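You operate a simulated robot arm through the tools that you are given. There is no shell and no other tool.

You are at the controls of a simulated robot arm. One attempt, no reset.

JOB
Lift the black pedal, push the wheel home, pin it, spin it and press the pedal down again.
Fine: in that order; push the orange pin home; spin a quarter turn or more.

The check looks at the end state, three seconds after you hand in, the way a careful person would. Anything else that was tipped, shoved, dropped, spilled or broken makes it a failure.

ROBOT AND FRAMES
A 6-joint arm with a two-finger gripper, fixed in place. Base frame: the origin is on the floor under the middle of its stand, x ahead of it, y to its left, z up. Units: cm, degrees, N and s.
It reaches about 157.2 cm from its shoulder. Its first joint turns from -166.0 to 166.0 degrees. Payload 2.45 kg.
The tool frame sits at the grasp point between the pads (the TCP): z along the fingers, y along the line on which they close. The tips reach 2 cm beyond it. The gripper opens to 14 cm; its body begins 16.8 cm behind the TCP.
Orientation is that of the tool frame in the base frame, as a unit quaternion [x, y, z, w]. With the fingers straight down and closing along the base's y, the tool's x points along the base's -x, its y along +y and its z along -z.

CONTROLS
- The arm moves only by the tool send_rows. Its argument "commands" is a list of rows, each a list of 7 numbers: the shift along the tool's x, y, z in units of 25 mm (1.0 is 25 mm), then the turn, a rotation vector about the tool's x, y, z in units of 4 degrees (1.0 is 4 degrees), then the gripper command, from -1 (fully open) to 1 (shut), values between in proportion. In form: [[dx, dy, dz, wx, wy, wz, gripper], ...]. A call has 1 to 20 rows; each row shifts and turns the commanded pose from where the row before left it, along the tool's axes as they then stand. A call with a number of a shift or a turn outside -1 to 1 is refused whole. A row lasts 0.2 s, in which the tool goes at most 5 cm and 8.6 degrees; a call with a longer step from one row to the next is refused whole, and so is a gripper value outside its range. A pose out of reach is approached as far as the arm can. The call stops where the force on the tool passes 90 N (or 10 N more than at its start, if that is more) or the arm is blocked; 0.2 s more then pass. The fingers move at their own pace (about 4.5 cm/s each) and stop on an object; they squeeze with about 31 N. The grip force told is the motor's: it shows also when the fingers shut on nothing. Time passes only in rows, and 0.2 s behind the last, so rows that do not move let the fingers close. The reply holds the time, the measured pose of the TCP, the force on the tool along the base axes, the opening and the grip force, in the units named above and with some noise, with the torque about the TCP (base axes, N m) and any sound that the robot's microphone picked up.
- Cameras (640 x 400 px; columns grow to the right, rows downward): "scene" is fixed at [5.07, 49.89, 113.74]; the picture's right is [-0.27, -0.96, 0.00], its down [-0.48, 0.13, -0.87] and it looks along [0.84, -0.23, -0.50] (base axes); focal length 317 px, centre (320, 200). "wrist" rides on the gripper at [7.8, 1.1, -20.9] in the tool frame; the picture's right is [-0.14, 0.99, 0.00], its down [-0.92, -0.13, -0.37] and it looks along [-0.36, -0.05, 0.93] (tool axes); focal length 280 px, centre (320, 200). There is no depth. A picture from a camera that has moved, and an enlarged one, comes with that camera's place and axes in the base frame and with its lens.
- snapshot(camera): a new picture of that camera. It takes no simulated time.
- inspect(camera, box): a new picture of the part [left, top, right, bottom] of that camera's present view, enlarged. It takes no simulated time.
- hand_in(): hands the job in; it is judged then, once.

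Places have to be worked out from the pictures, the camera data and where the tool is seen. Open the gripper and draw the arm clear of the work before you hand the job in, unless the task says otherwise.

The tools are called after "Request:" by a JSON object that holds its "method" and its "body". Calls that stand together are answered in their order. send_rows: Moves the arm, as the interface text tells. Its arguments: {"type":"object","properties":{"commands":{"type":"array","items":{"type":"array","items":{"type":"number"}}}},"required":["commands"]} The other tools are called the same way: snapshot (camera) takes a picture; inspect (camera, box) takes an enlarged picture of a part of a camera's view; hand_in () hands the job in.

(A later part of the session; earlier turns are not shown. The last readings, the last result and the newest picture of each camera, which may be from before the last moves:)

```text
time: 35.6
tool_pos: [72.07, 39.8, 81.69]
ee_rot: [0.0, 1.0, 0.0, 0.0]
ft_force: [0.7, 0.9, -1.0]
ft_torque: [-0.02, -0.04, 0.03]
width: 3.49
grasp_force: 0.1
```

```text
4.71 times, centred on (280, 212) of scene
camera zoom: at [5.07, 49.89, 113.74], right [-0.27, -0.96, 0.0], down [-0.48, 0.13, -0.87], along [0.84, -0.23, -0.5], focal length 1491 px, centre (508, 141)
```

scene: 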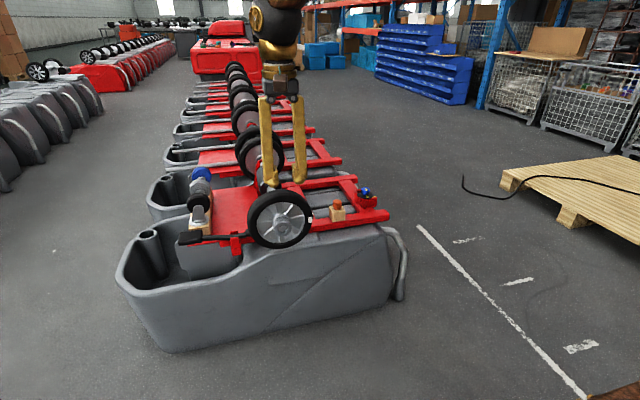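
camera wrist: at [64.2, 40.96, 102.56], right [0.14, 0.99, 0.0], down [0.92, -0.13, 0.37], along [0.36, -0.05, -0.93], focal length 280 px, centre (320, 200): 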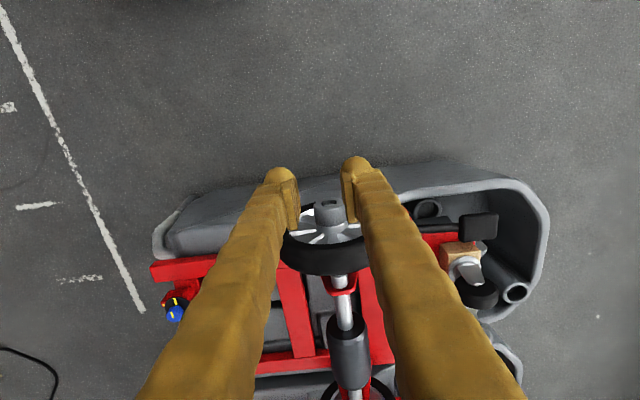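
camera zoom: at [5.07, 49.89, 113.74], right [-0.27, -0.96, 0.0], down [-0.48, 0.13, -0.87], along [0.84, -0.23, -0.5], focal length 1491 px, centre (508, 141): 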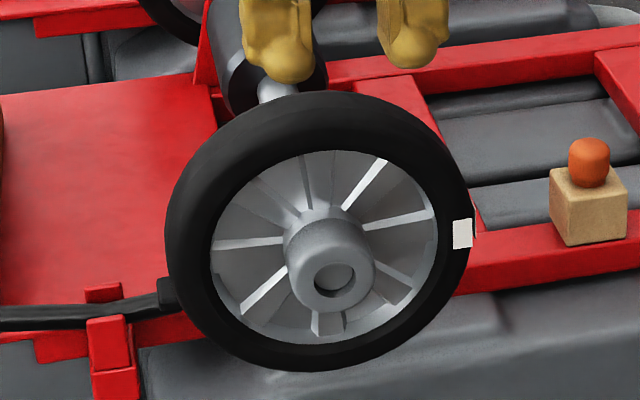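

The hub bore is at about (81.5, 40.2, 59.9), axle straight along x. I'll descend at x≈72 to z≈59.7 with the fingers straddling the bore (gap 3.3 cm), then approach the hub face.

Request:
{"method": "send_rows", "body": {"commands": [[0, 0.16, 1, 0, 0, 0, 0.529], [0, 0, 1, 0, 0, 0, 0.529], [0, 0, 1, 0, 0, 0, 0.529], [0, 0, 1, 0, 0, 0, 0.529], [0, 0, 1, 0, 0, 0, 0.529], [0, 0, 1, 0, 0, 0, 0.529], [0, 0, 1, 0, 0, 0, 0.529], [0, 0, 1, 0, 0, 0, 0.529], [0, 0, 0.8, 0, 0, 0, 0.529], [-0.8, 0, 0, 0, 0, 0, 0.529], [-0.8, 0, 0, 0, 0, 0, 0.529], [-0.8, 0, 0, 0, 0, 0, 0.529], [0, 0, 0, 0, 0, 0, 0.529]]}}

Request:
{"method": "inspect", "body": {"camera": "scene", "box": [210, 150, 350, 260]}}

Request:
{"method": "inspect", "body": {"camera": "wrist", "box": [240, 120, 420, 290]}}

```text
time: 38.4
tool_pos: [78.21, 40.29, 59.77]
ee_rot: [0.0, 1.0, 0.001, -0.001]
ft_force: [-0.4, -0.3, 0.0]
ft_torque: [0.0, -0.02, -0.03]
width: 3.3
grasp_force: 0.0
```

```text
3.64 times, centred on (280, 205) of scene
camera zoom: at [5.07, 49.89, 113.74], right [-0.27, -0.96, 0.0], down [-0.48, 0.13, -0.87], along [0.84, -0.23, -0.5], focal length 1152 px, centre (466, 182)
```

zoom: 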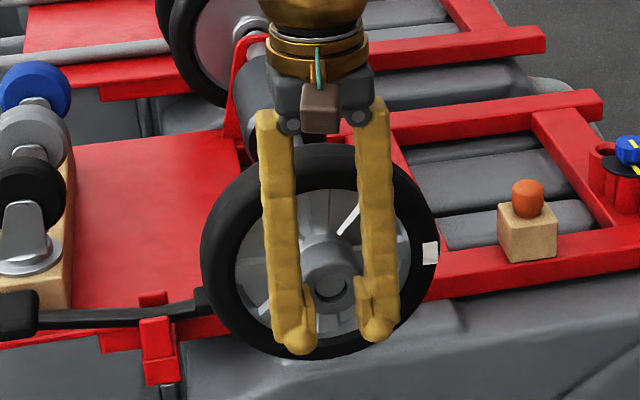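

```text
2.35 times, centred on (330, 205) of wrist
camera zoom: at [70.31, 41.37, 80.68], right [0.14, 0.99, 0.0], down [0.92, -0.13, 0.37], along [0.36, -0.05, -0.93], focal length 660 px, centre (296, 188)
```

zoom: 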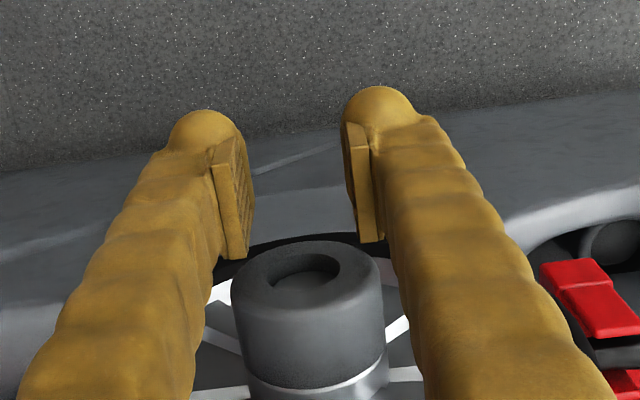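

The fingers are aligned either side of the bore in front of the hub. I'll now push along +x in small steps until contact and beyond.

Request:
{"method": "send_rows", "body": {"commands": [[-0.4, 0, 0, 0, 0, 0, 0.529], [-0.3, 0, 0, 0, 0, 0, 0.529], [-0.2, 0, 0, 0, 0, 0, 0.529], [-0.2, 0, 0, 0, 0, 0, 0.529], [-0.2, 0, 0, 0, 0, 0, 0.529], [0, 0, 0, 0, 0, 0, 0.529]]}}

Request:
{"method": "inspect", "body": {"camera": "wrist", "box": [240, 120, 420, 290]}}

```text
time: 39.8
tool_pos: [81.5, 40.18, 59.87]
ee_rot: [0.0, 1.0, 0.0, 0.0]
ft_force: [0.5, -0.5, 0.2]
ft_torque: [0.01, 0.01, 0.0]
width: 3.29
grasp_force: 0.0
```

```text
2.35 times, centred on (330, 205) of wrist
camera zoom: at [73.54, 41.33, 80.64], right [0.14, 0.99, 0.0], down [0.92, -0.13, 0.37], along [0.37, -0.05, -0.93], focal length 660 px, centre (296, 188)
```

zoom: 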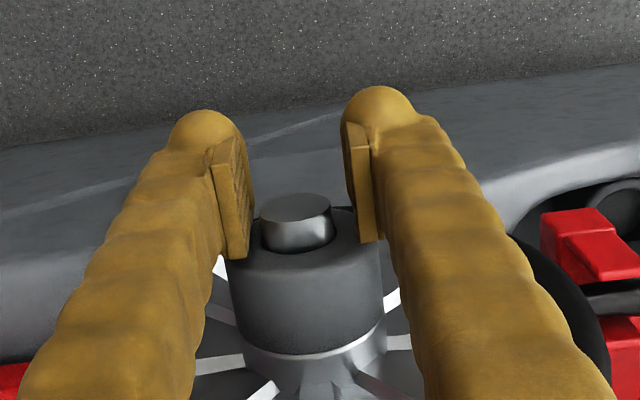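

The wheel is sliding easily and the axle end now emerges from the hub. I'll keep pushing in small steps to the stop.

Request:
{"method": "send_rows", "body": {"commands": [[-0.2, 0, 0, 0, 0, 0, 0.529], [-0.2, 0, 0, 0, 0, 0, 0.529], [-0.2, 0, 0, 0, 0, 0, 0.529], [0, 0, 0, 0, 0, 0, 0.529]]}}

Request:
{"method": "inspect", "body": {"camera": "wrist", "box": [240, 120, 420, 290]}}

Request:
{"method": "inspect", "body": {"camera": "scene", "box": [210, 150, 350, 260]}}

```text
time: 40.8
tool_pos: [82.89, 40.24, 59.96]
ee_rot: [-0.001, 1.0, 0.0, 0.0]
ft_force: [-1.4, -0.8, 0.3]
ft_torque: [0.0, -0.05, -0.02]
width: 3.3
grasp_force: 0.2
```

```text
2.35 times, centred on (330, 205) of wrist
camera zoom: at [75.01, 41.31, 80.68], right [0.14, 0.99, 0.0], down [0.92, -0.13, 0.37], along [0.37, -0.05, -0.93], focal length 660 px, centre (296, 188)
```

zoom: 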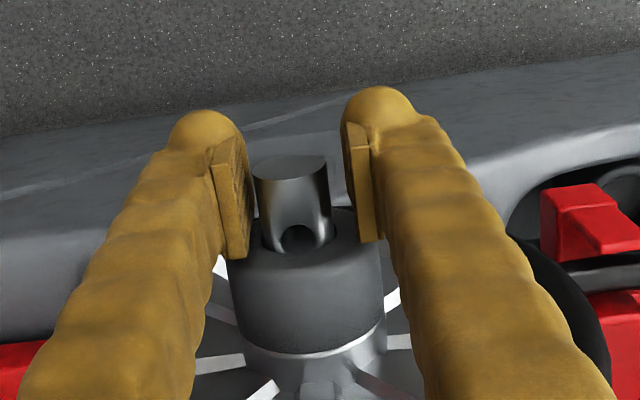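

```text
3.64 times, centred on (280, 205) of scene
camera zoom: at [5.07, 49.89, 113.74], right [-0.27, -0.96, 0.0], down [-0.48, 0.13, -0.87], along [0.84, -0.23, -0.5], focal length 1152 px, centre (466, 182)
```

zoom: 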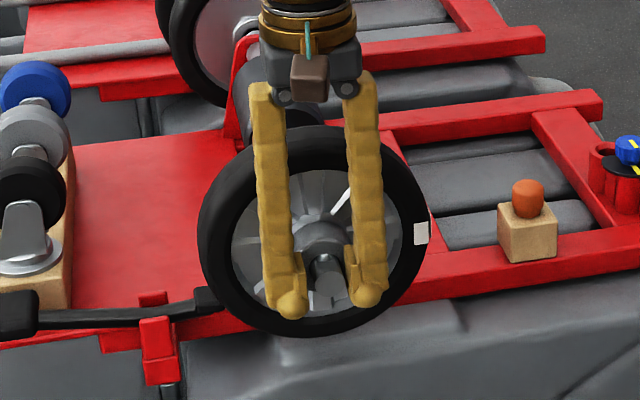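

As expected, a vertical cross-hole appears in the axle end. I'll continue pushing to the stop.

Request:
{"method": "send_rows", "body": {"commands": [[-0.15, 0, 0, 0, 0, 0, 0.529], [-0.15, 0, 0, 0, 0, 0, 0.529], [-0.15, 0, 0, 0, 0, 0, 0.529], [0, 0, 0, 0, 0, 0, 0.529]]}}

Request:
{"method": "inspect", "body": {"camera": "wrist", "box": [240, 120, 420, 290]}}

```text
time: 41.8
tool_pos: [84.06, 40.23, 59.79]
ee_rot: [0.001, 1.0, -0.001, 0.0]
ft_force: [-2.9, 0.2, -1.7]
ft_torque: [-0.01, 0.02, -0.06]
width: 3.35
grasp_force: 0.3
```

```text
2.35 times, centred on (330, 205) of wrist
camera zoom: at [76.17, 41.35, 80.64], right [0.14, 0.99, 0.0], down [0.92, -0.13, 0.37], along [0.36, -0.05, -0.93], focal length 660 px, centre (296, 188)
```

zoom: 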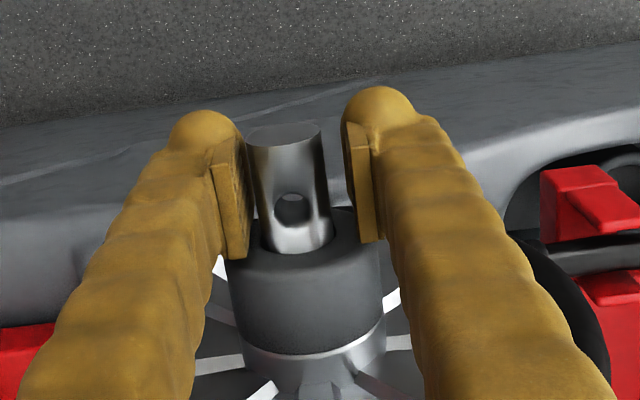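

The hole is fully exposed. Force is still small, so I'll keep pushing until it stops.

Request:
{"method": "send_rows", "body": {"commands": [[-0.15, 0, 0, 0, 0, 0, 0.529], [-0.15, 0, 0, 0, 0, 0, 0.529], [0, 0, 0, 0, 0, 0, 0.529]]}}

Request:
{"method": "inspect", "body": {"camera": "wrist", "box": [240, 120, 420, 290]}}

```text
time: 42.6
tool_pos: [84.52, 40.26, 59.76]
ee_rot: [0.0, 1.0, -0.001, -0.002]
ft_force: [-60.0, 2.4, 21.0]
ft_torque: [-0.62, 0.19, -1.54]
width: 3.24
grasp_force: 0.0
```

```text
2.35 times, centred on (330, 205) of wrist
camera zoom: at [76.72, 41.38, 80.61], right [0.14, 0.99, 0.0], down [0.92, -0.13, 0.36], along [0.36, -0.05, -0.93], focal length 660 px, centre (296, 188)
```

zoom: 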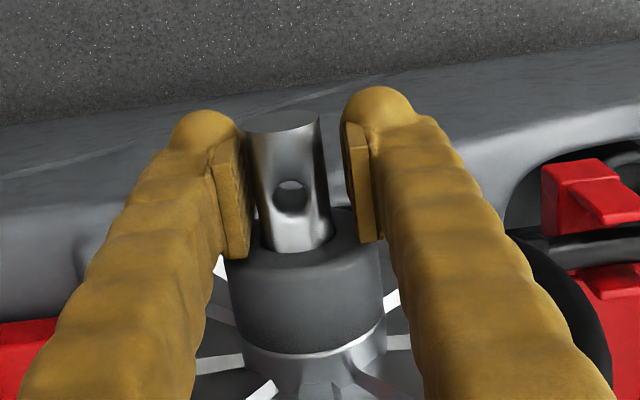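

60 N at x=84.5 — it has hit a stop. I'll back off and check from both cameras whether the wheel is truly home rather than caught on something.

Request:
{"method": "send_rows", "body": {"commands": [[0.5, 0, 0, 0, 0, 0, 0.529], [1, 0, 0, 0, 0, 0, 0.529], [1, 0, 0, 0, 0, 0, 0.529], [1, 0, 0, 0, 0, 0, 0.529], [0, 0, -1, 0, 0, 0, 0.529], [0, 0, -1, 0, 0, 0, 0.529], [0, 0, -1, 0, 0, 0, 0.529], [0, 0, -1, 0, 0, 0, 0.529], [0, 0, -1, 0, 0, 0, 0.529], [0, 0, -1, 0, 0, 0, 0.529], [0, 0, -1, 0, 0, 0, 0.529], [0, 0, 0, 0, 0, 0, 0.529]]}}

Request:
{"method": "snapshot", "body": {"camera": "wrist"}}

Request:
{"method": "inspect", "body": {"camera": "scene", "box": [170, 150, 330, 260]}}

```text
time: 45.2
tool_pos: [76.05, 40.16, 77.24]
ee_rot: [0.001, 1.0, 0.001, 0.001]
ft_force: [0.5, 0.4, 0.1]
ft_torque: [0.01, 0.0, 0.01]
width: 3.3
grasp_force: 0.2
```

```text
taken
camera wrist: at [68.17, 41.32, 98.17], right [0.14, 0.99, 0.0], down [0.92, -0.13, 0.37], along [0.36, -0.05, -0.93], focal length 280 px, centre (320, 200)
```

wrist: 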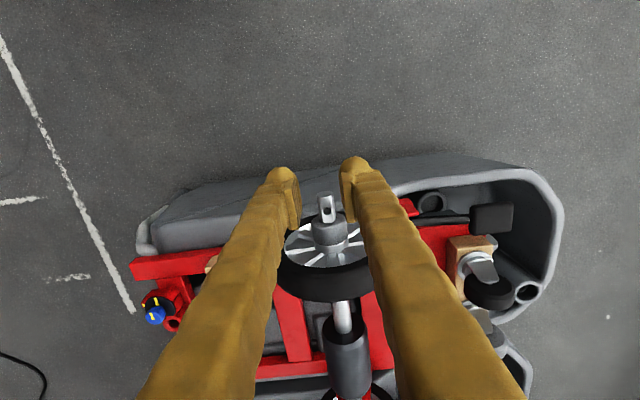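

```text
3.64 times, centred on (250, 205) of scene
camera zoom: at [5.07, 49.89, 113.74], right [-0.27, -0.96, 0.0], down [-0.48, 0.13, -0.87], along [0.84, -0.23, -0.5], focal length 1152 px, centre (574, 182)
```

zoom: 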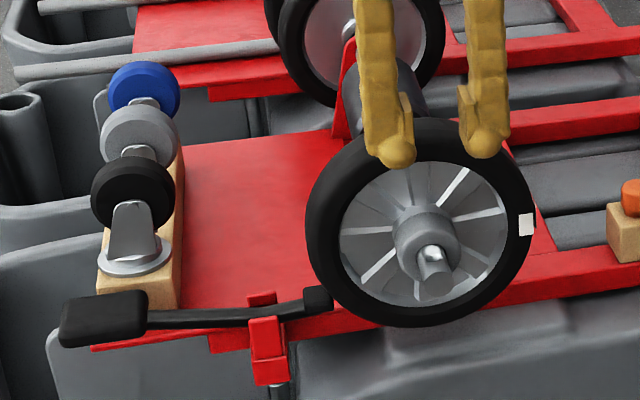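

The axle with its cross-hole stands out of the hub, and the pedal is still up. I'll go above the wheel with the gripper wide open to check from above that the wheel sits against its seat.

Request:
{"method": "send_rows", "body": {"commands": [[0, 0, -1, 0, 0, 0, -1], [0, 0, -1, 0, 0, 0, -1], [0, 0, -1, 0, 0, 0, -1], [-1, 0, -0.3, 0, 0, 0, -1], [-1, 0, 0, 0, 0, 0, -1], [-1, 0, 0, 0, 0, 0, -1], [-1, 0, 0, 0, 0, 0, -1], [-1, 0, 0, 0, 0, 0, -1], [-1, 0, 0, 0, 0, 0, -1], [0, 0, 0, 0, 0, 0, -1]]}}

Request:
{"method": "snapshot", "body": {"camera": "wrist"}}

Request:
{"method": "inspect", "body": {"camera": "wrist", "box": [230, 160, 430, 320]}}

```text
time: 47.4
tool_pos: [91.15, 40.12, 85.53]
ee_rot: [0.0, 1.0, 0.0, 0.0]
ft_force: [0.1, 0.3, 0.2]
ft_torque: [0.01, -0.01, 0.0]
width: 13.97
grasp_force: 0.1
```

```text
taken
camera wrist: at [83.26, 41.26, 106.39], right [0.14, 0.99, 0.0], down [0.92, -0.13, 0.37], along [0.37, -0.05, -0.93], focal length 280 px, centre (320, 200)
```

wrist: 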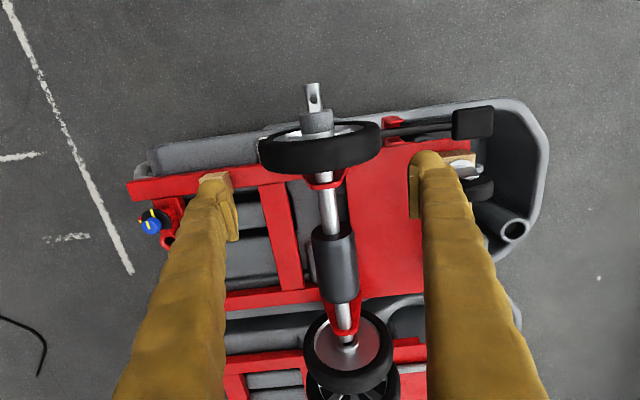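

```text
2.50 times, centred on (330, 240) of wrist
camera zoom: at [83.26, 41.26, 106.39], right [0.14, 0.99, 0.0], down [0.92, -0.13, 0.37], along [0.37, -0.05, -0.93], focal length 701 px, centre (295, 100)
```

zoom: 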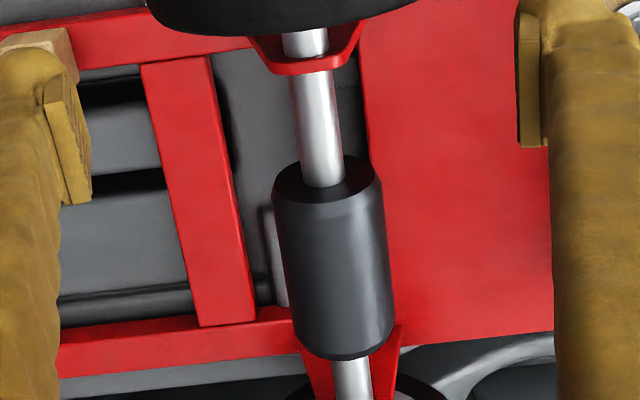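

Request:
{"method": "inspect", "body": {"camera": "wrist", "box": [240, 70, 410, 205]}}

Request:
{"method": "inspect", "body": {"camera": "wrist", "box": [120, 160, 250, 260]}}

```text
2.96 times, centred on (325, 138) of wrist
camera zoom: at [83.26, 41.26, 106.39], right [0.14, 0.99, 0.0], down [0.92, -0.13, 0.37], along [0.37, -0.05, -0.93], focal length 831 px, centre (305, 385)
```

zoom: 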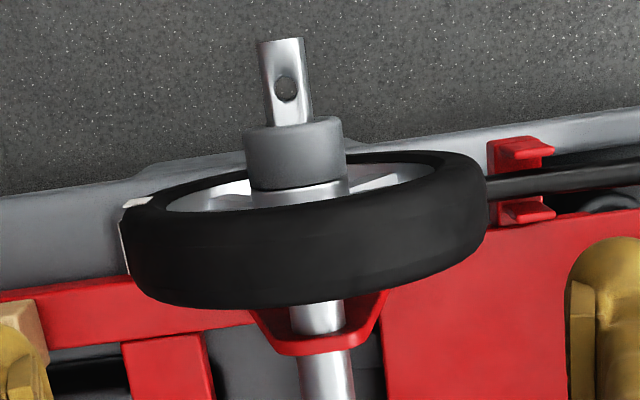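

```text
4.00 times, centred on (185, 210) of wrist
camera zoom: at [83.26, 41.26, 106.39], right [0.14, 0.99, 0.0], down [0.92, -0.13, 0.37], along [0.37, -0.05, -0.93], focal length 1122 px, centre (860, 160)
```

zoom: 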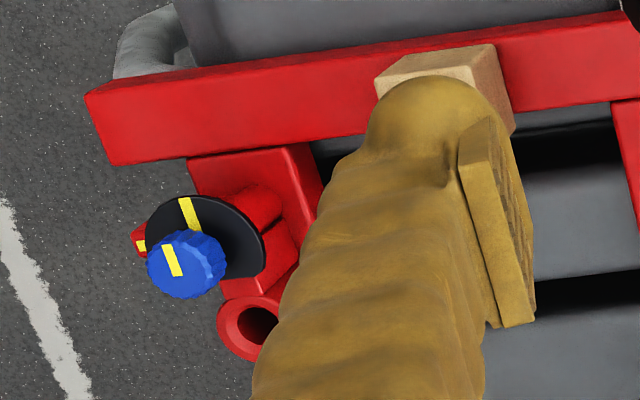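

The wheel's back is near the red flange, but I want to be sure it is seated. I'll move over to look at the gap behind the tyre from the far-left side.

Request:
{"method": "send_rows", "body": {"commands": [[-0.86, 1, 0.3, 0, 0, 0, -1], [-0.86, 1, 0.3, 0, 0, 0, -1], [-0.86, 1, 0.3, 0, 0, 0, -1], [-0.86, 1, 0.3, 0, 0, 0, -1], [-0.86, 1, 0.3, 0, 0, 0, -1], [-0.86, 1, 0.3, 0, 0, 0, -1], [0, 0, 0, 0, 0, 0, -1]]}}

Request:
{"method": "snapshot", "body": {"camera": "wrist"}}

Request:
{"method": "inspect", "body": {"camera": "wrist", "box": [140, 20, 320, 160]}}

```text
time: 49.0
tool_pos: [103.81, 55.17, 81.03]
ee_rot: [0.0, 1.0, 0.0, 0.0]
ft_force: [-0.3, -0.5, 0.4]
ft_torque: [0.01, 0.0, -0.01]
width: 14.02
grasp_force: 0.1
```

```text
taken
camera wrist: at [96.05, 56.28, 101.87], right [0.14, 0.99, 0.0], down [0.92, -0.13, 0.37], along [0.36, -0.05, -0.93], focal length 280 px, centre (320, 200)
```

wrist: 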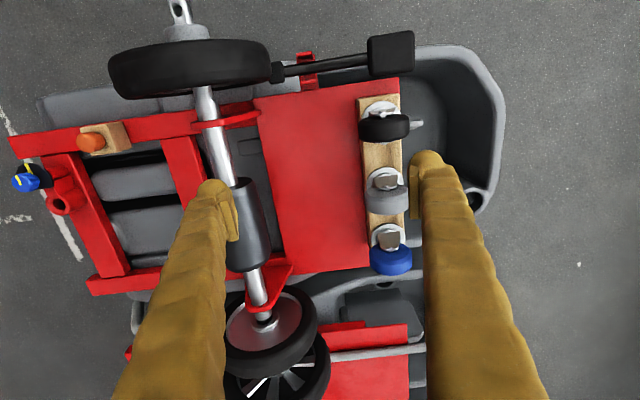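

```text
2.86 times, centred on (230, 90) of wrist
camera zoom: at [96.05, 56.28, 101.87], right [0.14, 0.99, 0.0], down [0.92, -0.13, 0.37], along [0.36, -0.05, -0.93], focal length 801 px, centre (577, 514)
```

zoom: 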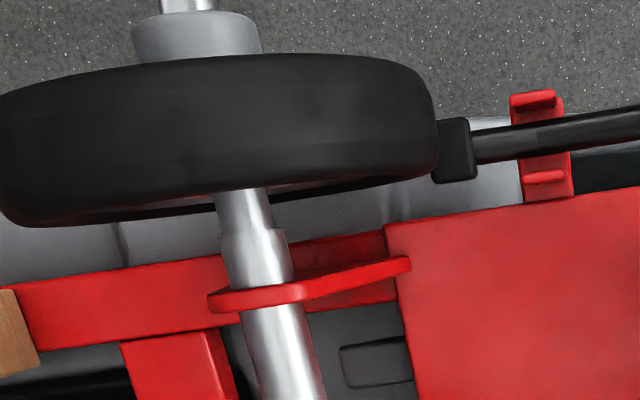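

This view shows a stepped axle: a thinner journal behind the tyre and a shoulder before the flange. I'll zoom in on it and on the brake block.

Request:
{"method": "inspect", "body": {"camera": "wrist", "box": [180, 70, 250, 130]}}

Request:
{"method": "inspect", "body": {"camera": "wrist", "box": [230, 35, 320, 105]}}

Request:
{"method": "inspect", "body": {"camera": "wrist", "box": [150, 0, 240, 60]}}

```text
6.67 times, centred on (215, 100) of wrist
camera zoom: at [96.05, 56.28, 101.87], right [0.14, 0.99, 0.0], down [0.92, -0.13, 0.37], along [0.36, -0.05, -0.93], focal length 1869 px, centre (1020, 867)
```

zoom: 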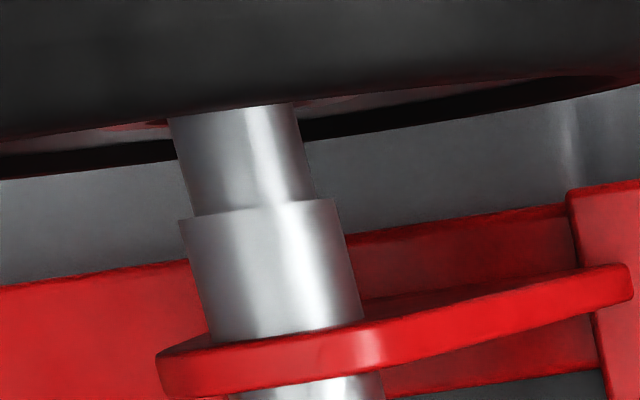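

```text
5.71 times, centred on (275, 70) of wrist
camera zoom: at [96.05, 56.28, 101.87], right [0.14, 0.99, 0.0], down [0.92, -0.13, 0.37], along [0.36, -0.05, -0.93], focal length 1602 px, centre (577, 943)
```

zoom: 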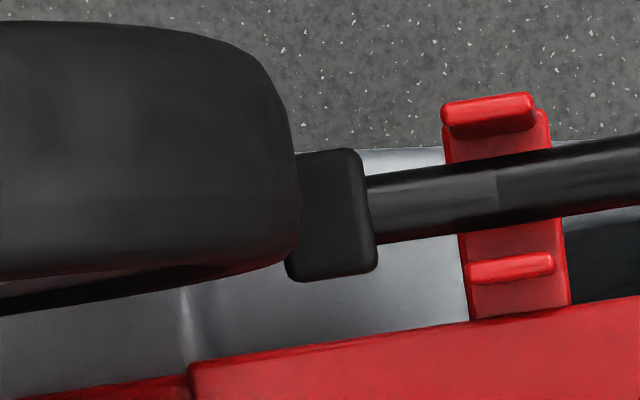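

```text
6.67 times, centred on (195, 30) of wrist
camera zoom: at [96.05, 56.28, 101.87], right [0.14, 0.99, 0.0], down [0.92, -0.13, 0.37], along [0.36, -0.05, -0.93], focal length 1869 px, centre (1153, 1333)
```

zoom: 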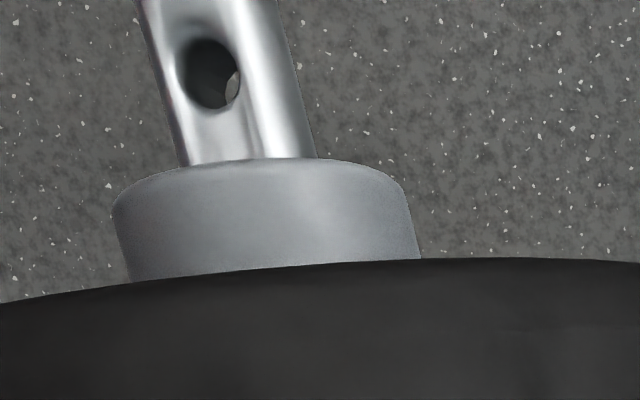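

The shoulder seems still ~2 cm behind the visible thin journal, so I'm not convinced the wheel is home. I'll turn the wrist so its camera looks from the left side (toward −y) to see the wheel's back and the brake block.

Request:
{"method": "send_rows", "body": {"commands": [[0, 0, 0, 0, 0, 1, 0.5], [0, 0, 0, 0, 0, 1, 0.5], [0, 0, 0, 0, 0, 1, 0.5], [0, 0, 0, 0, 0, 1, 0.5], [0, 0, 0, 0, 0, 1, 0.5], [0, 0, 0, 0, 0, 1, 0.5], [0, 0, 0, 0, 0, 1, 0.5], [0, 0, 0, 0, 0, 1, 0.5], [0, 0, 0, 0, 0, 1, 0.5], [0, 0, 0, 0, 0, 1, 0.5], [0, 0, 0, 0, 0, 1, 0.5], [0, 0, 0, 0, 0, 1, 0.5], [0, 0, 0, 0, 0, 1, 0.5], [0, 0, 0, 0, 0, 1, 0.5], [0, 0, 0, 0, 0, 1, 0.5], [0, 0, 0, 0, 0, 1, 0.5], [0, 0, 0, 0, 0, 1, 0.5], [0, 0, 0, 0, 0, 1, 0.5], [0, 0, 0, 0, 0, 1, 0.5], [0, 0, 0, 0, 0, 1, 0.5]]}}

Request:
{"method": "send_rows", "body": {"commands": [[0, 0, 0, 0, 0, 1, 0.5], [0, 0, 0, 0, 0, 1, 0.5], [0, 0, 0, 0, 0, 0.5, 0.5], [0, 0, 1, 0, 0, 0, 0.5], [0, 0, 1, 0, 0, 0, 0.5], [0, 0, 1, 0, 0, 0, 0.5], [0, 0, 0, 0, 0, 0, 0.5]]}}

Request:
{"method": "snapshot", "body": {"camera": "wrist"}}

```text
time: 53.2
tool_pos: [103.91, 55.19, 81.08]
ee_rot: [0.644, 0.765, -0.001, 0.0]
ft_force: [0.5, 0.7, 0.2]
ft_torque: [-0.02, 0.0, 0.03]
width: 3.51
grasp_force: 0.1
```

```text
time: 54.8
tool_pos: [103.82, 55.22, 73.56]
ee_rot: [0.708, 0.707, 0.0, 0.0]
ft_force: [0.0, 0.0, 0.1]
ft_torque: [-0.01, 0.0, 0.0]
width: 3.49
grasp_force: 0.1
```

```text
taken
camera wrist: at [104.98, 63.07, 94.37], right [0.99, -0.14, 0.0], down [-0.13, -0.92, 0.37], along [-0.05, -0.37, -0.93], focal length 280 px, centre (320, 200)
```

wrist: 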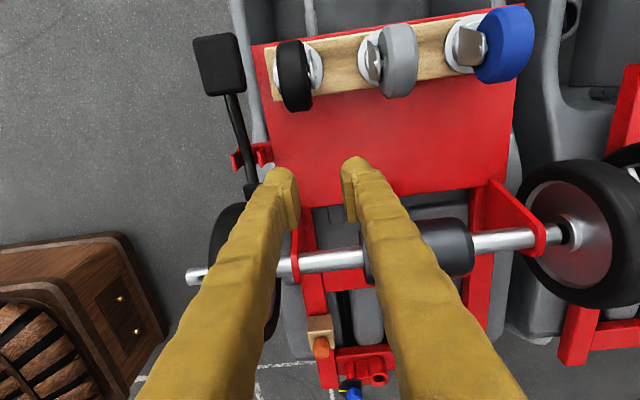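

The fingers hide the gap; I'll shift +x by 9 cm so that the wheel's back appears left of them.

Request:
{"method": "send_rows", "body": {"commands": [[0, 1, 0, 0, 0, 0, 0.5], [0, 1, 0, 0, 0, 0, 0.5], [0, 1, 0, 0, 0, 0, 0.5], [0, 0.6, 0, 0, 0, 0, 0.5], [0, 0, 0, 0, 0, 0, 0.5]]}}

Request:
{"method": "snapshot", "body": {"camera": "wrist"}}

Request:
{"method": "inspect", "body": {"camera": "wrist", "box": [110, 120, 260, 320]}}

```text
time: 56.0
tool_pos: [112.9, 55.34, 73.59]
ee_rot: [0.707, 0.707, 0.0, 0.0]
ft_force: [0.0, 0.6, -1.3]
ft_torque: [0.0, 0.02, 0.03]
width: 3.49
grasp_force: 0.0
```

```text
taken
camera wrist: at [113.96, 63.11, 94.36], right [0.99, -0.14, 0.0], down [-0.13, -0.92, 0.37], along [-0.05, -0.37, -0.93], focal length 280 px, centre (320, 200)
```

wrist: 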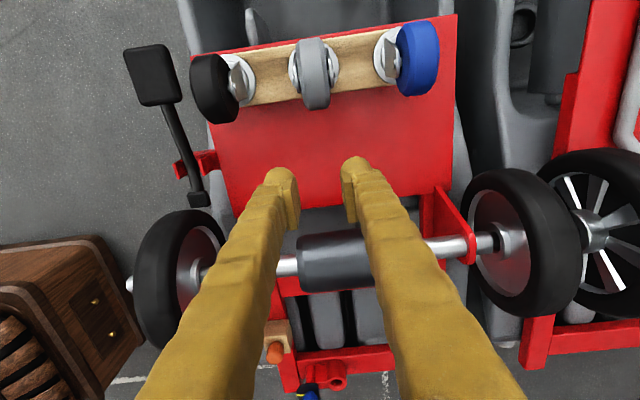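

```text
2.00 times, centred on (185, 220) of wrist
camera zoom: at [113.96, 63.11, 94.36], right [0.99, -0.14, 0.0], down [-0.13, -0.92, 0.37], along [-0.05, -0.37, -0.93], focal length 561 px, centre (590, 160)
```

zoom: 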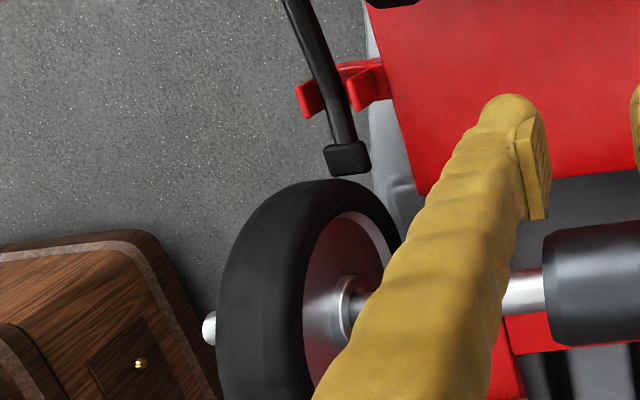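

I can see the hub's back boss on this wheel, and the already-mounted far wheel for comparison. I'll shift a bit further for an unobstructed look.

Request:
{"method": "send_rows", "body": {"commands": [[0, 1, 0, 0, 0, 0, 0.5], [0, 1, 0, 0, 0, 0, 0.5], [0, 1, 0, 0, 0, 0, 0.5], [0, 0, 0, 0, 0, 0, 0.5]]}}

Request:
{"method": "snapshot", "body": {"camera": "wrist"}}

Request:
{"method": "inspect", "body": {"camera": "wrist", "box": [60, 170, 240, 330]}}

Request:
{"method": "inspect", "body": {"camera": "wrist", "box": [380, 170, 560, 320]}}

```text
time: 57.0
tool_pos: [114.63, 53.74, 73.19]
ee_rot: [0.707, 0.708, 0.0, -0.001]
ft_force: [0.3, -0.4, 0.9]
ft_torque: [-0.01, 0.02, 0.01]
width: 3.52
grasp_force: 0.2
out of reach, approached as far as the arm can: row 1, 2, 3
```

```text
taken
camera wrist: at [115.72, 61.57, 94.06], right [0.99, -0.14, 0.0], down [-0.13, -0.92, 0.37], along [-0.05, -0.37, -0.93], focal length 280 px, centre (320, 200)
```

wrist: 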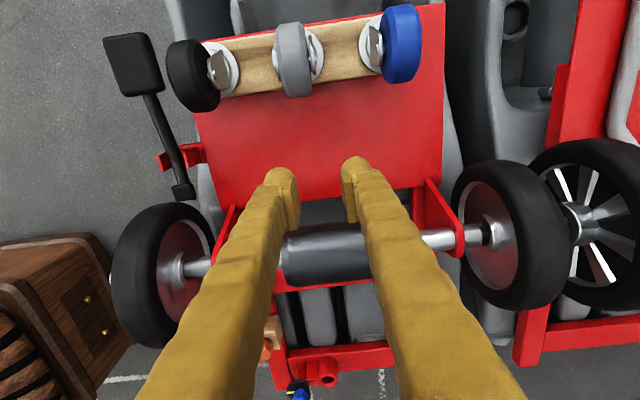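

```text
2.50 times, centred on (150, 250) of wrist
camera zoom: at [115.72, 61.57, 94.06], right [0.99, -0.14, 0.0], down [-0.13, -0.92, 0.37], along [-0.05, -0.37, -0.93], focal length 701 px, centre (745, 75)
```

zoom: 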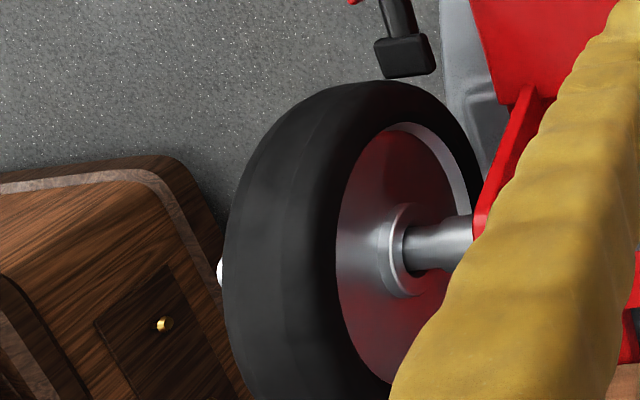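

```text
2.67 times, centred on (470, 245) of wrist
camera zoom: at [115.72, 61.57, 94.06], right [0.99, -0.14, 0.0], down [-0.13, -0.92, 0.37], along [-0.05, -0.37, -0.93], focal length 748 px, centre (-80, 80)
```

zoom: 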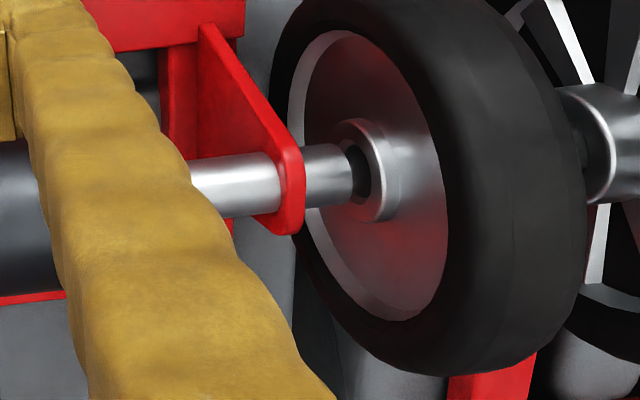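

Request:
{"method": "inspect", "body": {"camera": "wrist", "box": [145, 210, 225, 300]}}

Request:
{"method": "inspect", "body": {"camera": "wrist", "box": [440, 190, 530, 280]}}

Request:
{"method": "inspect", "body": {"camera": "wrist", "box": [140, 120, 240, 220]}}

```text
4.44 times, centred on (185, 255) of wrist
camera zoom: at [115.72, 61.57, 94.06], right [0.99, -0.14, 0.0], down [-0.13, -0.92, 0.37], along [-0.05, -0.37, -0.93], focal length 1246 px, centre (920, -44)
```

zoom: 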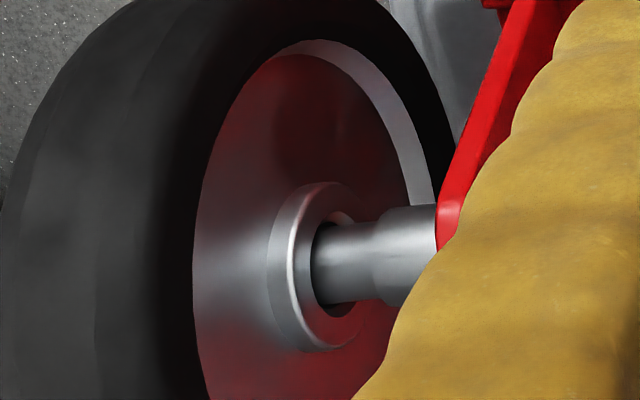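

```text
4.44 times, centred on (485, 235) of wrist
camera zoom: at [115.72, 61.57, 94.06], right [0.99, -0.14, 0.0], down [-0.13, -0.92, 0.37], along [-0.05, -0.37, -0.93], focal length 1246 px, centre (-413, 44)
```

zoom: 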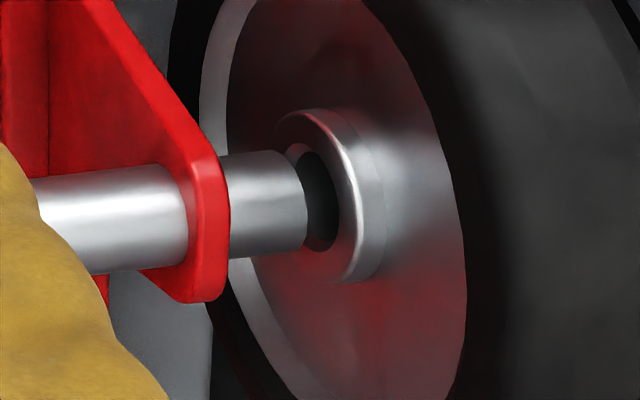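

```text
4.00 times, centred on (190, 170) of wrist
camera zoom: at [115.72, 61.57, 94.06], right [0.99, -0.14, 0.0], down [-0.13, -0.92, 0.37], along [-0.05, -0.37, -0.93], focal length 1122 px, centre (840, 320)
```

zoom: 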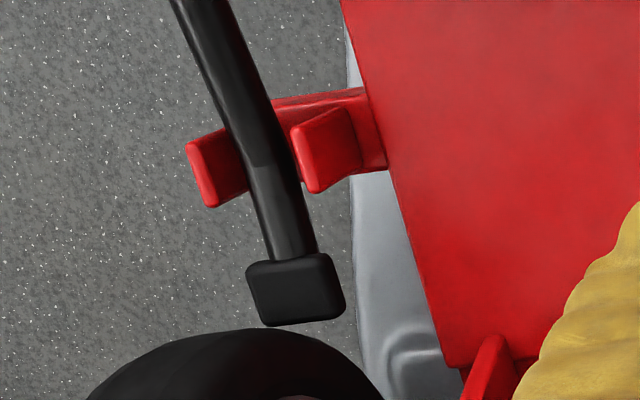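

From this side the brake block is clear of the tyre, and nothing visibly blocks the wheel, so the 60 N stop may be the true home. I'll go back and give it a second, firmer push to verify.

Request:
{"method": "send_rows", "body": {"commands": [[0, 0, -1, 0, 0, 0, 0.5], [0, 0, -1, 0, 0, 0, 0.5], [0, 0, -1, 0, 0, 0, 0.5], [0, -0.5, -1, 0, 0, 0, 0.5], [0, -1, -1, 0, 0, 0, 0.5], [-0.4, -1, 0, 0, 0, 0, 0.5], [-0.4, -1, 0, 0, 0, 0, 0.5], [-0.4, -1, 0, 0, 0, 0, 0.5], [-0.4, -1, 0, 0, 0, 0, 0.5], [-0.4, -1, 0, 0, 0, 0, 0.5], [-0.4, -1, 0, 0, 0, 0, 0.5], [-0.4, -1, 0, 0, 0, 0, 0.5], [-0.4, -1, 0, 0, 0, 0, 0.5], [-0.4, -1, 0, 0, 0, 0, 0.5], [-0.4, -1, 0, 0, 0, 0, 0.5], [-0.4, -1, 0, 0, 0, 0, 0.5], [-0.4, -1, 0, 0, 0, 0, 0.5], [-0.4, -1, 0, 0, 0, 0, 0.5], [0, -0.9, 0, 0, 0, 0, 0.5], [0, 0, 0, 0, 0, 0, 0.5]]}}

Request:
{"method": "send_rows", "body": {"commands": [[0, 0, 0, 0, 0, -1, 0.529], [0, 0, 0, 0, 0, -1, 0.529], [0, 0, 0, 0, 0, -1, 0.529], [0, 0, 0, 0, 0, -1, 0.529], [0, 0, 0, 0, 0, -1, 0.529], [0, 0, 0, 0, 0, -1, 0.529], [0, 0, 0, 0, 0, -1, 0.529], [0, 0, 0, 0, 0, -1, 0.529], [0, 0, 0, 0, 0, -1, 0.529], [0, 0, 0, 0, 0, -1, 0.529], [0, 0, 0, 0, 0, -1, 0.529], [0, 0, 0, 0, 0, -1, 0.529], [0, 0, 0, 0, 0, -1, 0.529], [0, 0, 0, 0, 0, -1, 0.529], [0, 0, 0, 0, 0, -1, 0.529], [0, 0, 0, 0, 0, -1, 0.529], [0, 0, 0, 0, 0, -1, 0.529], [0, 0, 0, 0, 0, -1, 0.529], [0, 0, 0, 0, 0, -1, 0.529], [0, 0, 0, 0, 0, -1, 0.529]]}}

Request:
{"method": "send_rows", "body": {"commands": [[0, 0, 0, 0, 0, -1, 0.529], [0, 0, 0, 0, 0, -1, 0.529], [0, 0, 0, 0, 0, -0.5, 0.529], [0, 0, 0, 0, 0, 0, 0.529]]}}

Request:
{"method": "snapshot", "body": {"camera": "wrist"}}

```text
time: 61.2
tool_pos: [75.17, 40.02, 85.59]
ee_rot: [0.707, 0.707, 0.0, 0.0]
ft_force: [-0.3, 0.3, -0.1]
ft_torque: [-0.03, 0.01, 0.01]
width: 3.51
grasp_force: 0.1
out of reach, approached as far as the arm can: row 1, 3
```

```text
time: 65.4
tool_pos: [75.33, 40.15, 85.46]
ee_rot: [0.086, 0.996, 0.0, 0.0]
ft_force: [-0.5, -0.4, -0.7]
ft_torque: [0.0, -0.02, 0.0]
width: 3.28
grasp_force: 0.1
```

```text
time: 66.4
tool_pos: [75.26, 40.17, 85.61]
ee_rot: [0.0, 1.0, 0.001, 0.0]
ft_force: [-0.5, -0.3, -0.4]
ft_torque: [0.01, 0.02, 0.03]
width: 3.3
grasp_force: 0.1
```

```text
taken
camera wrist: at [67.37, 41.25, 106.4], right [0.14, 0.99, 0.0], down [0.92, -0.13, 0.37], along [0.36, -0.05, -0.93], focal length 280 px, centre (320, 200)
```

wrist: 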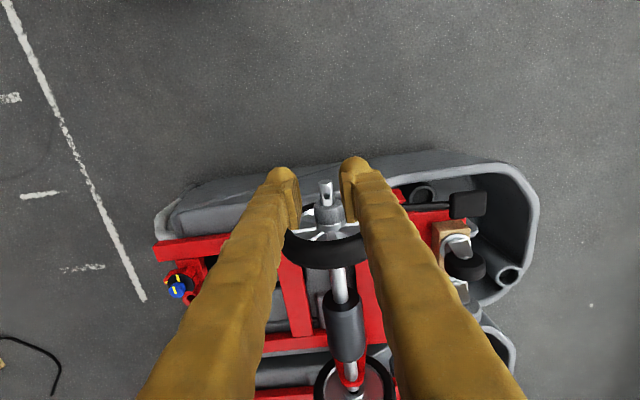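

Descending again in front of the hub and approaching to just short of contact.

Request:
{"method": "send_rows", "body": {"commands": [[0, 0.04, 1, 0, 0, 0, 0.529], [0, 0, 1, 0, 0, 0, 0.529], [0, 0, 1, 0, 0, 0, 0.529], [0, 0, 1, 0, 0, 0, 0.529], [0, 0, 1, 0, 0, 0, 0.529], [0, 0, 1, 0, 0, 0, 0.529], [0, 0, 1, 0, 0, 0, 0.529], [0, 0, 1, 0, 0, 0, 0.529], [0, 0, 1, 0, 0, 0, 0.529], [0, 0, 1, 0, 0, 0, 0.529], [0, 0, 0.32, 0, 0, 0, 0.529], [-1, 0, 0, 0, 0, 0, 0.529], [-1, 0, 0, 0, 0, 0, 0.529], [-0.8, 0, 0, 0, 0, 0, 0.529], [0, 0, 0, 0, 0, 0, 0.529]]}}

Request:
{"method": "inspect", "body": {"camera": "wrist", "box": [240, 120, 420, 290]}}

```text
time: 69.6
tool_pos: [82.3, 40.22, 59.77]
ee_rot: [0.001, 1.0, 0.0, 0.0]
ft_force: [0.0, -0.3, 0.0]
ft_torque: [-0.04, 0.01, -0.04]
width: 3.26
grasp_force: 0.1
```

```text
2.35 times, centred on (330, 205) of wrist
camera zoom: at [74.36, 41.35, 80.61], right [0.14, 0.99, 0.0], down [0.92, -0.13, 0.37], along [0.36, -0.05, -0.93], focal length 660 px, centre (296, 188)
```

zoom: 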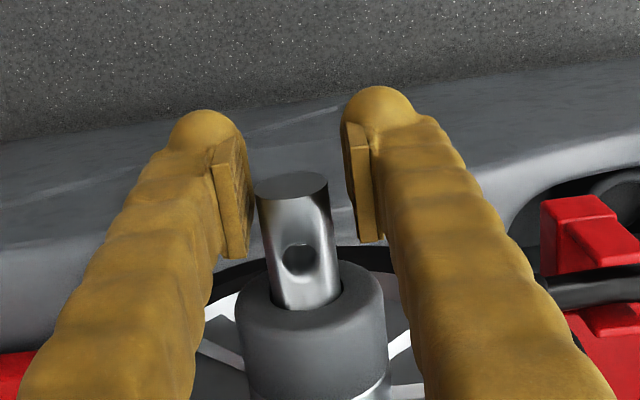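

Now pushing in fine steps to find the stop again.

Request:
{"method": "send_rows", "body": {"commands": [[-0.3, 0, 0, 0, 0, 0, 0.529], [-0.3, 0, 0, 0, 0, 0, 0.529], [-0.16, 0, 0, 0, 0, 0, 0.529], [0, 0, 0, 0, 0, 0, 0.529]]}}

Request:
{"method": "send_rows", "body": {"commands": [[-0.1, 0, 0, 0, 0, 0, 0.529], [-0.08, 0, 0, 0, 0, 0, 0.529], [0, 0, 0, 0, 0, 0, 0.529]]}}

Request:
{"method": "inspect", "body": {"camera": "wrist", "box": [240, 120, 420, 290]}}

```text
time: 70.6
tool_pos: [84.12, 40.29, 59.82]
ee_rot: [0.0, 1.0, 0.0, 0.001]
ft_force: [-0.3, 0.7, -0.1]
ft_torque: [-0.02, 0.01, 0.0]
width: 3.33
grasp_force: 0.0
```

```text
time: 71.4
tool_pos: [84.53, 40.26, 59.74]
ee_rot: [-0.001, 1.0, 0.0, -0.001]
ft_force: [-21.9, 0.2, 6.7]
ft_torque: [-0.22, 0.09, -0.56]
width: 3.3
grasp_force: 0.0
```

```text
2.35 times, centred on (330, 205) of wrist
camera zoom: at [76.63, 41.41, 80.62], right [0.14, 0.99, 0.0], down [0.92, -0.13, 0.37], along [0.36, -0.05, -0.93], focal length 660 px, centre (296, 188)
```

zoom: 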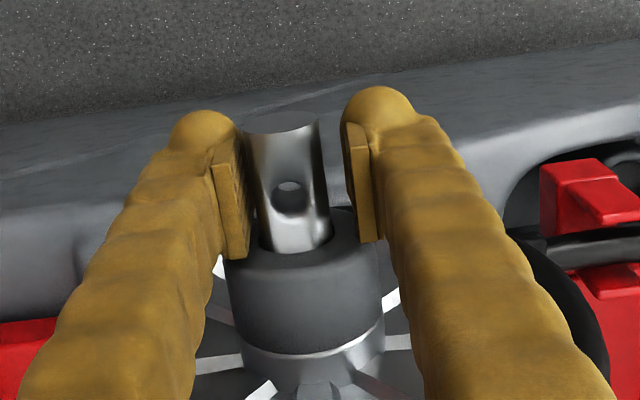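

Same hard stop at x=84.5, but the torque says only the right finger bears. To rule out a one-sided jam, I'll back off and push with only the left finger on the hub's other side.

Request:
{"method": "send_rows", "body": {"commands": [[0.4, 0, 0, 0, 0, 0, 0.529], [0, -0.24, 0, 0, 0, 0, 0.193], [0, -0.24, 0, 0, 0, 0, 0.193], [0, 0, 0, 0, 0, 0, 0.193], [-0.2, 0, 0, 0, 0, 0, 0.193], [-0.16, 0, 0, 0, 0, 0, 0.193], [0, 0, 0, 0, 0, 0, 0.193]]}}

Request:
{"method": "send_rows", "body": {"commands": [[-0.1, 0, 0, 0, 0, 0, 0.193], [-0.1, 0, 0, 0, 0, 0, 0.193], [0, 0, 0, 0, 0, 0, 0.193]]}}

Request:
{"method": "inspect", "body": {"camera": "wrist", "box": [220, 120, 420, 310]}}

```text
time: 73.0
tool_pos: [84.42, 39.03, 59.75]
ee_rot: [0.0, 1.0, -0.001, 0.0]
ft_force: [0.6, 0.3, 0.4]
ft_torque: [0.0, 0.0, 0.01]
width: 5.64
grasp_force: 0.1
```

```text
time: 73.8
tool_pos: [85.02, 39.17, 59.75]
ee_rot: [0.0, 1.0, 0.0, -0.001]
ft_force: [-14.0, 9.7, -6.5]
ft_torque: [-0.15, 0.24, 0.59]
width: 6.21
grasp_force: 4.3
```

```text
2.11 times, centred on (320, 215) of wrist
camera zoom: at [77.01, 40.22, 80.54], right [0.14, 0.99, 0.0], down [0.92, -0.13, 0.37], along [0.36, -0.05, -0.93], focal length 590 px, centre (320, 168)
```

zoom: 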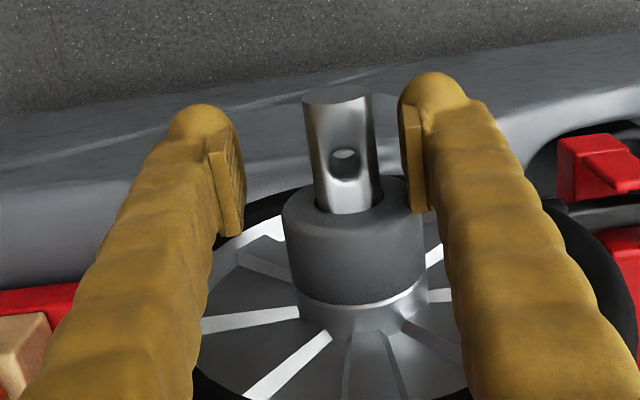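

The left finger rode on the hub's rounded edge, so that push is inconclusive. I'll back off and measure the hub‑face‑to‑hole distance from directly above.

Request:
{"method": "send_rows", "body": {"commands": [[0.5, 0, 0, 0, 0, 0, 0.193], [1, 0, 0, 0, 0, 0, 0.193], [1, 0, 0, 0, 0, 0, -1], [1, 0, 0, 0, 0, 0, -1], [0, 0.4, -1, 0, 0, 0, -1], [0, 0, -1, 0, 0, 0, -1], [0, 0, -1, 0, 0, 0, -1], [0, 0, -1, 0, 0, 0, -1], [0, 0, -1, 0, 0, 0, -1], [0, 0, -1, 0, 0, 0, -1], [0, 0, -0.4, 0, 0, 0, -1], [-1, 0, 0, 0, 0, 0, -1], [-1, 0, 0, 0, 0, 0, -1], [-1, 0, 0, 0, 0, 0, -1], [-1, 0, 0, 0, 0, 0, -1], [-1, 0, 0, 0, 0, 0, -1], [-1, 0, 0, 0, 0, 0, -1], [0, 0, 0, 0, 0, 0, -1]]}}

Request:
{"method": "snapshot", "body": {"camera": "wrist"}}

Request:
{"method": "inspect", "body": {"camera": "wrist", "box": [260, 60, 380, 180]}}

```text
time: 77.6
tool_pos: [91.24, 40.14, 75.87]
ee_rot: [-0.001, 1.0, 0.0, 0.0]
ft_force: [-0.6, 0.1, -0.6]
ft_torque: [-0.04, -0.03, 0.01]
width: 14.01
grasp_force: 0.1
```

```text
taken
camera wrist: at [83.41, 41.19, 96.63], right [0.14, 0.99, 0.0], down [0.92, -0.13, 0.37], along [0.36, -0.05, -0.93], focal length 280 px, centre (320, 200)
```

wrist: 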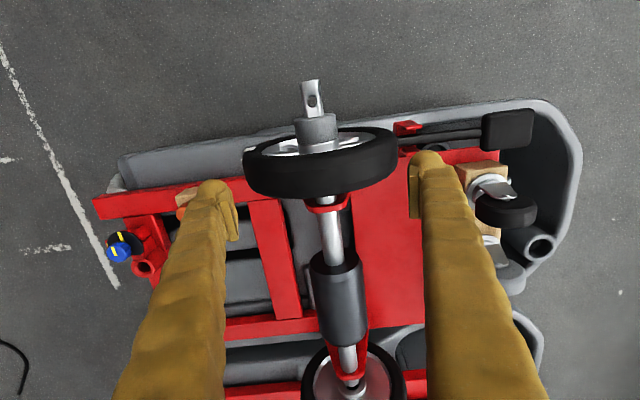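

```text
3.33 times, centred on (320, 120) of wrist
camera zoom: at [83.41, 41.19, 96.63], right [0.14, 0.99, 0.0], down [0.92, -0.13, 0.37], along [0.36, -0.05, -0.93], focal length 935 px, centre (320, 467)
```

zoom: 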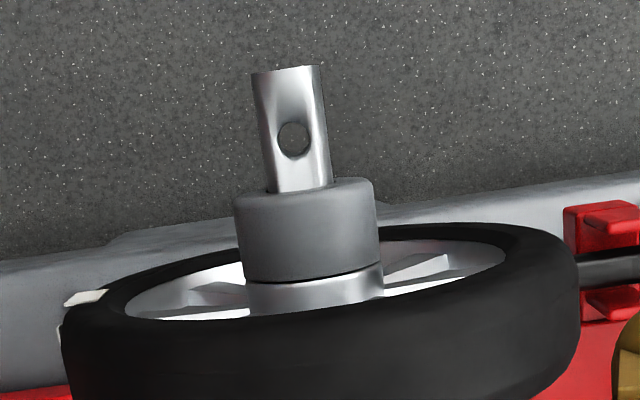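

The hole centre is at about (84.6, 40.1), and the hub face about 1.6 cm behind it — just enough for the pin's 1.5 cm head radius. I'll check the brake block / tyre region from the scene camera to rule out contact there.

Request:
{"method": "inspect", "body": {"camera": "scene", "box": [230, 190, 320, 250]}}

Request:
{"method": "inspect", "body": {"camera": "wrist", "box": [370, 90, 460, 180]}}

Request:
{"method": "inspect", "body": {"camera": "wrist", "box": [280, 170, 380, 240]}}

```text
6.67 times, centred on (275, 220) of scene
camera zoom: at [5.07, 49.89, 113.74], right [-0.27, -0.96, 0.0], down [-0.48, 0.13, -0.87], along [0.84, -0.23, -0.5], focal length 2112 px, centre (620, 67)
```

zoom: 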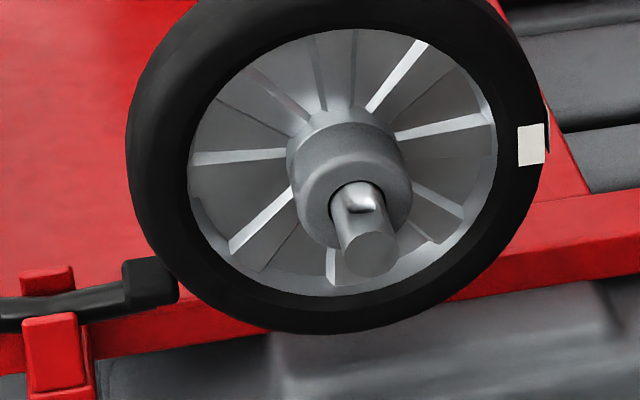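

```text
4.44 times, centred on (415, 135) of wrist
camera zoom: at [83.41, 41.19, 96.63], right [0.14, 0.99, 0.0], down [0.92, -0.13, 0.37], along [0.36, -0.05, -0.93], focal length 1246 px, centre (-102, 489)
```

zoom: 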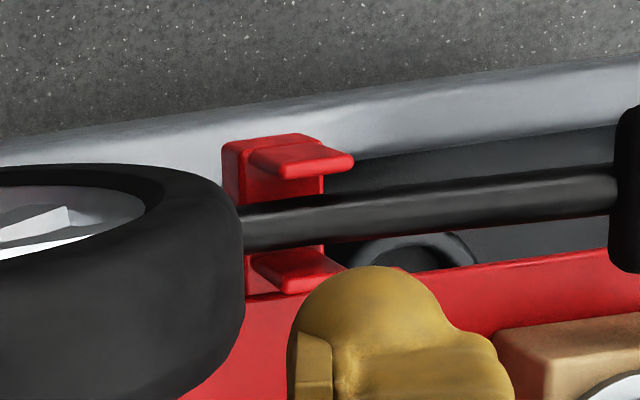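

```text
5.71 times, centred on (330, 205) of wrist
camera zoom: at [83.41, 41.19, 96.63], right [0.14, 0.99, 0.0], down [0.92, -0.13, 0.37], along [0.36, -0.05, -0.93], focal length 1602 px, centre (263, 171)
```

zoom: 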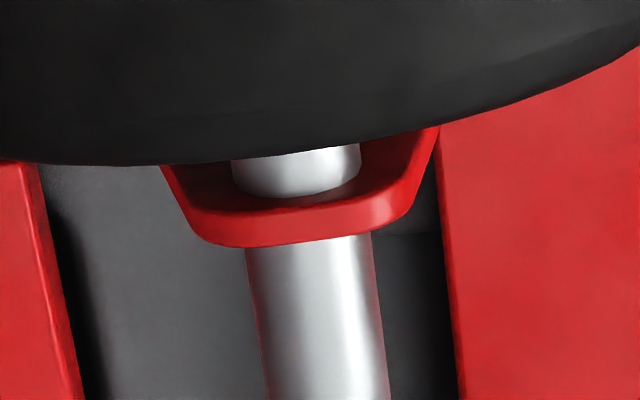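

I'd like an evenly loaded push. I'll return, close lightly on the protruding axle to centre on it, then push with a narrow, symmetric gap.

Request:
{"method": "send_rows", "body": {"commands": [[1, 0, 0, 0, 0, 0, 0.4], [1, 0, 0, 0, 0, 0, 0.4], [1, 0, 0, 0, 0, 0, 0.4], [1, 0, 0, 0, 0, 0, 0.4], [1, 0, 0, 0, 0, 0, 0.4], [1, 0, 0, 0, 0, 0, 0.4], [0, 0, 1, 0, 0, 0, 0.4], [0, 0, 1, 0, 0, 0, 0.4], [0, 0, 1, 0, 0, 0, 0.4], [0, 0, 1, 0, 0, 0, 0.4], [0, 0, 1, 0, 0, 0, 0.4], [0, 0, 1, 0, 0, 0, 0.4], [0, 0, 0.4, 0, 0, 0, 0.4], [-1, 0, 0, 0, 0, 0, 0.4], [-1, 0, 0, 0, 0, 0, 0.4], [-0.7, 0, 0, 0, 0, 0, 0.4], [0, 0, 0, 0, 0, 0, 0.4]]}}

Request:
{"method": "send_rows", "body": {"commands": [[0, 0, 0, 0, 0, 0, 0.66], [0, 0, 0, 0, 0, 0, 0.66], [0, 0, 0, 0, 0, 0, 0.66], [0, 0, 0, 0, 0, 0, 0.66]]}}

Request:
{"method": "inspect", "body": {"camera": "wrist", "box": [240, 120, 420, 290]}}

```text
time: 81.2
tool_pos: [83.12, 40.1, 59.69]
ee_rot: [-0.001, 1.0, 0.0, -0.001]
ft_force: [0.2, -0.3, -0.8]
ft_torque: [-0.01, 0.01, 0.0]
width: 4.21
grasp_force: 0.0
```

```text
time: 82.2
tool_pos: [82.94, 40.05, 59.82]
ee_rot: [0.0, 1.0, 0.0, 0.0]
ft_force: [0.8, -0.2, 1.4]
ft_torque: [0.01, 0.03, 0.0]
width: 2.4
grasp_force: 0.0
```

```text
2.35 times, centred on (330, 205) of wrist
camera zoom: at [75.13, 41.13, 80.61], right [0.14, 0.99, 0.0], down [0.92, -0.13, 0.37], along [0.36, -0.05, -0.93], focal length 660 px, centre (296, 188)
```

zoom: 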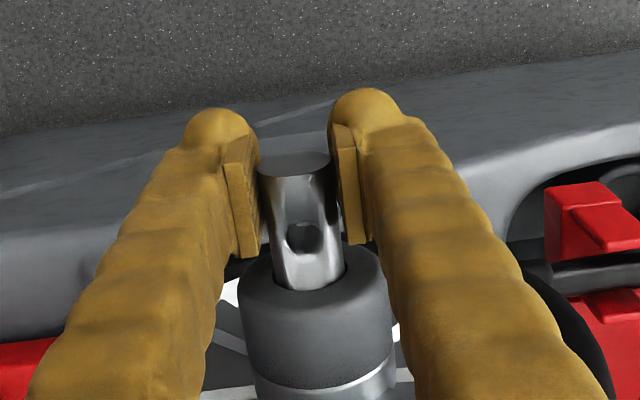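

Not yet touching at 2.4 cm; I'll close a little more to feel the axle.

Request:
{"method": "send_rows", "body": {"commands": [[0, 0, 0, 0, 0, 0, 0.72], [0, 0, 0, 0, 0, 0, 0.72], [0, 0, 0, 0, 0, 0, 0.72]]}}

```text
time: 83.0
tool_pos: [82.98, 40.04, 59.92]
ee_rot: [0.0, 1.0, 0.0, 0.0]
ft_force: [0.6, -2.4, 0.0]
ft_torque: [-0.02, 0.02, 0.0]
width: 2.1
grasp_force: 45.1
```

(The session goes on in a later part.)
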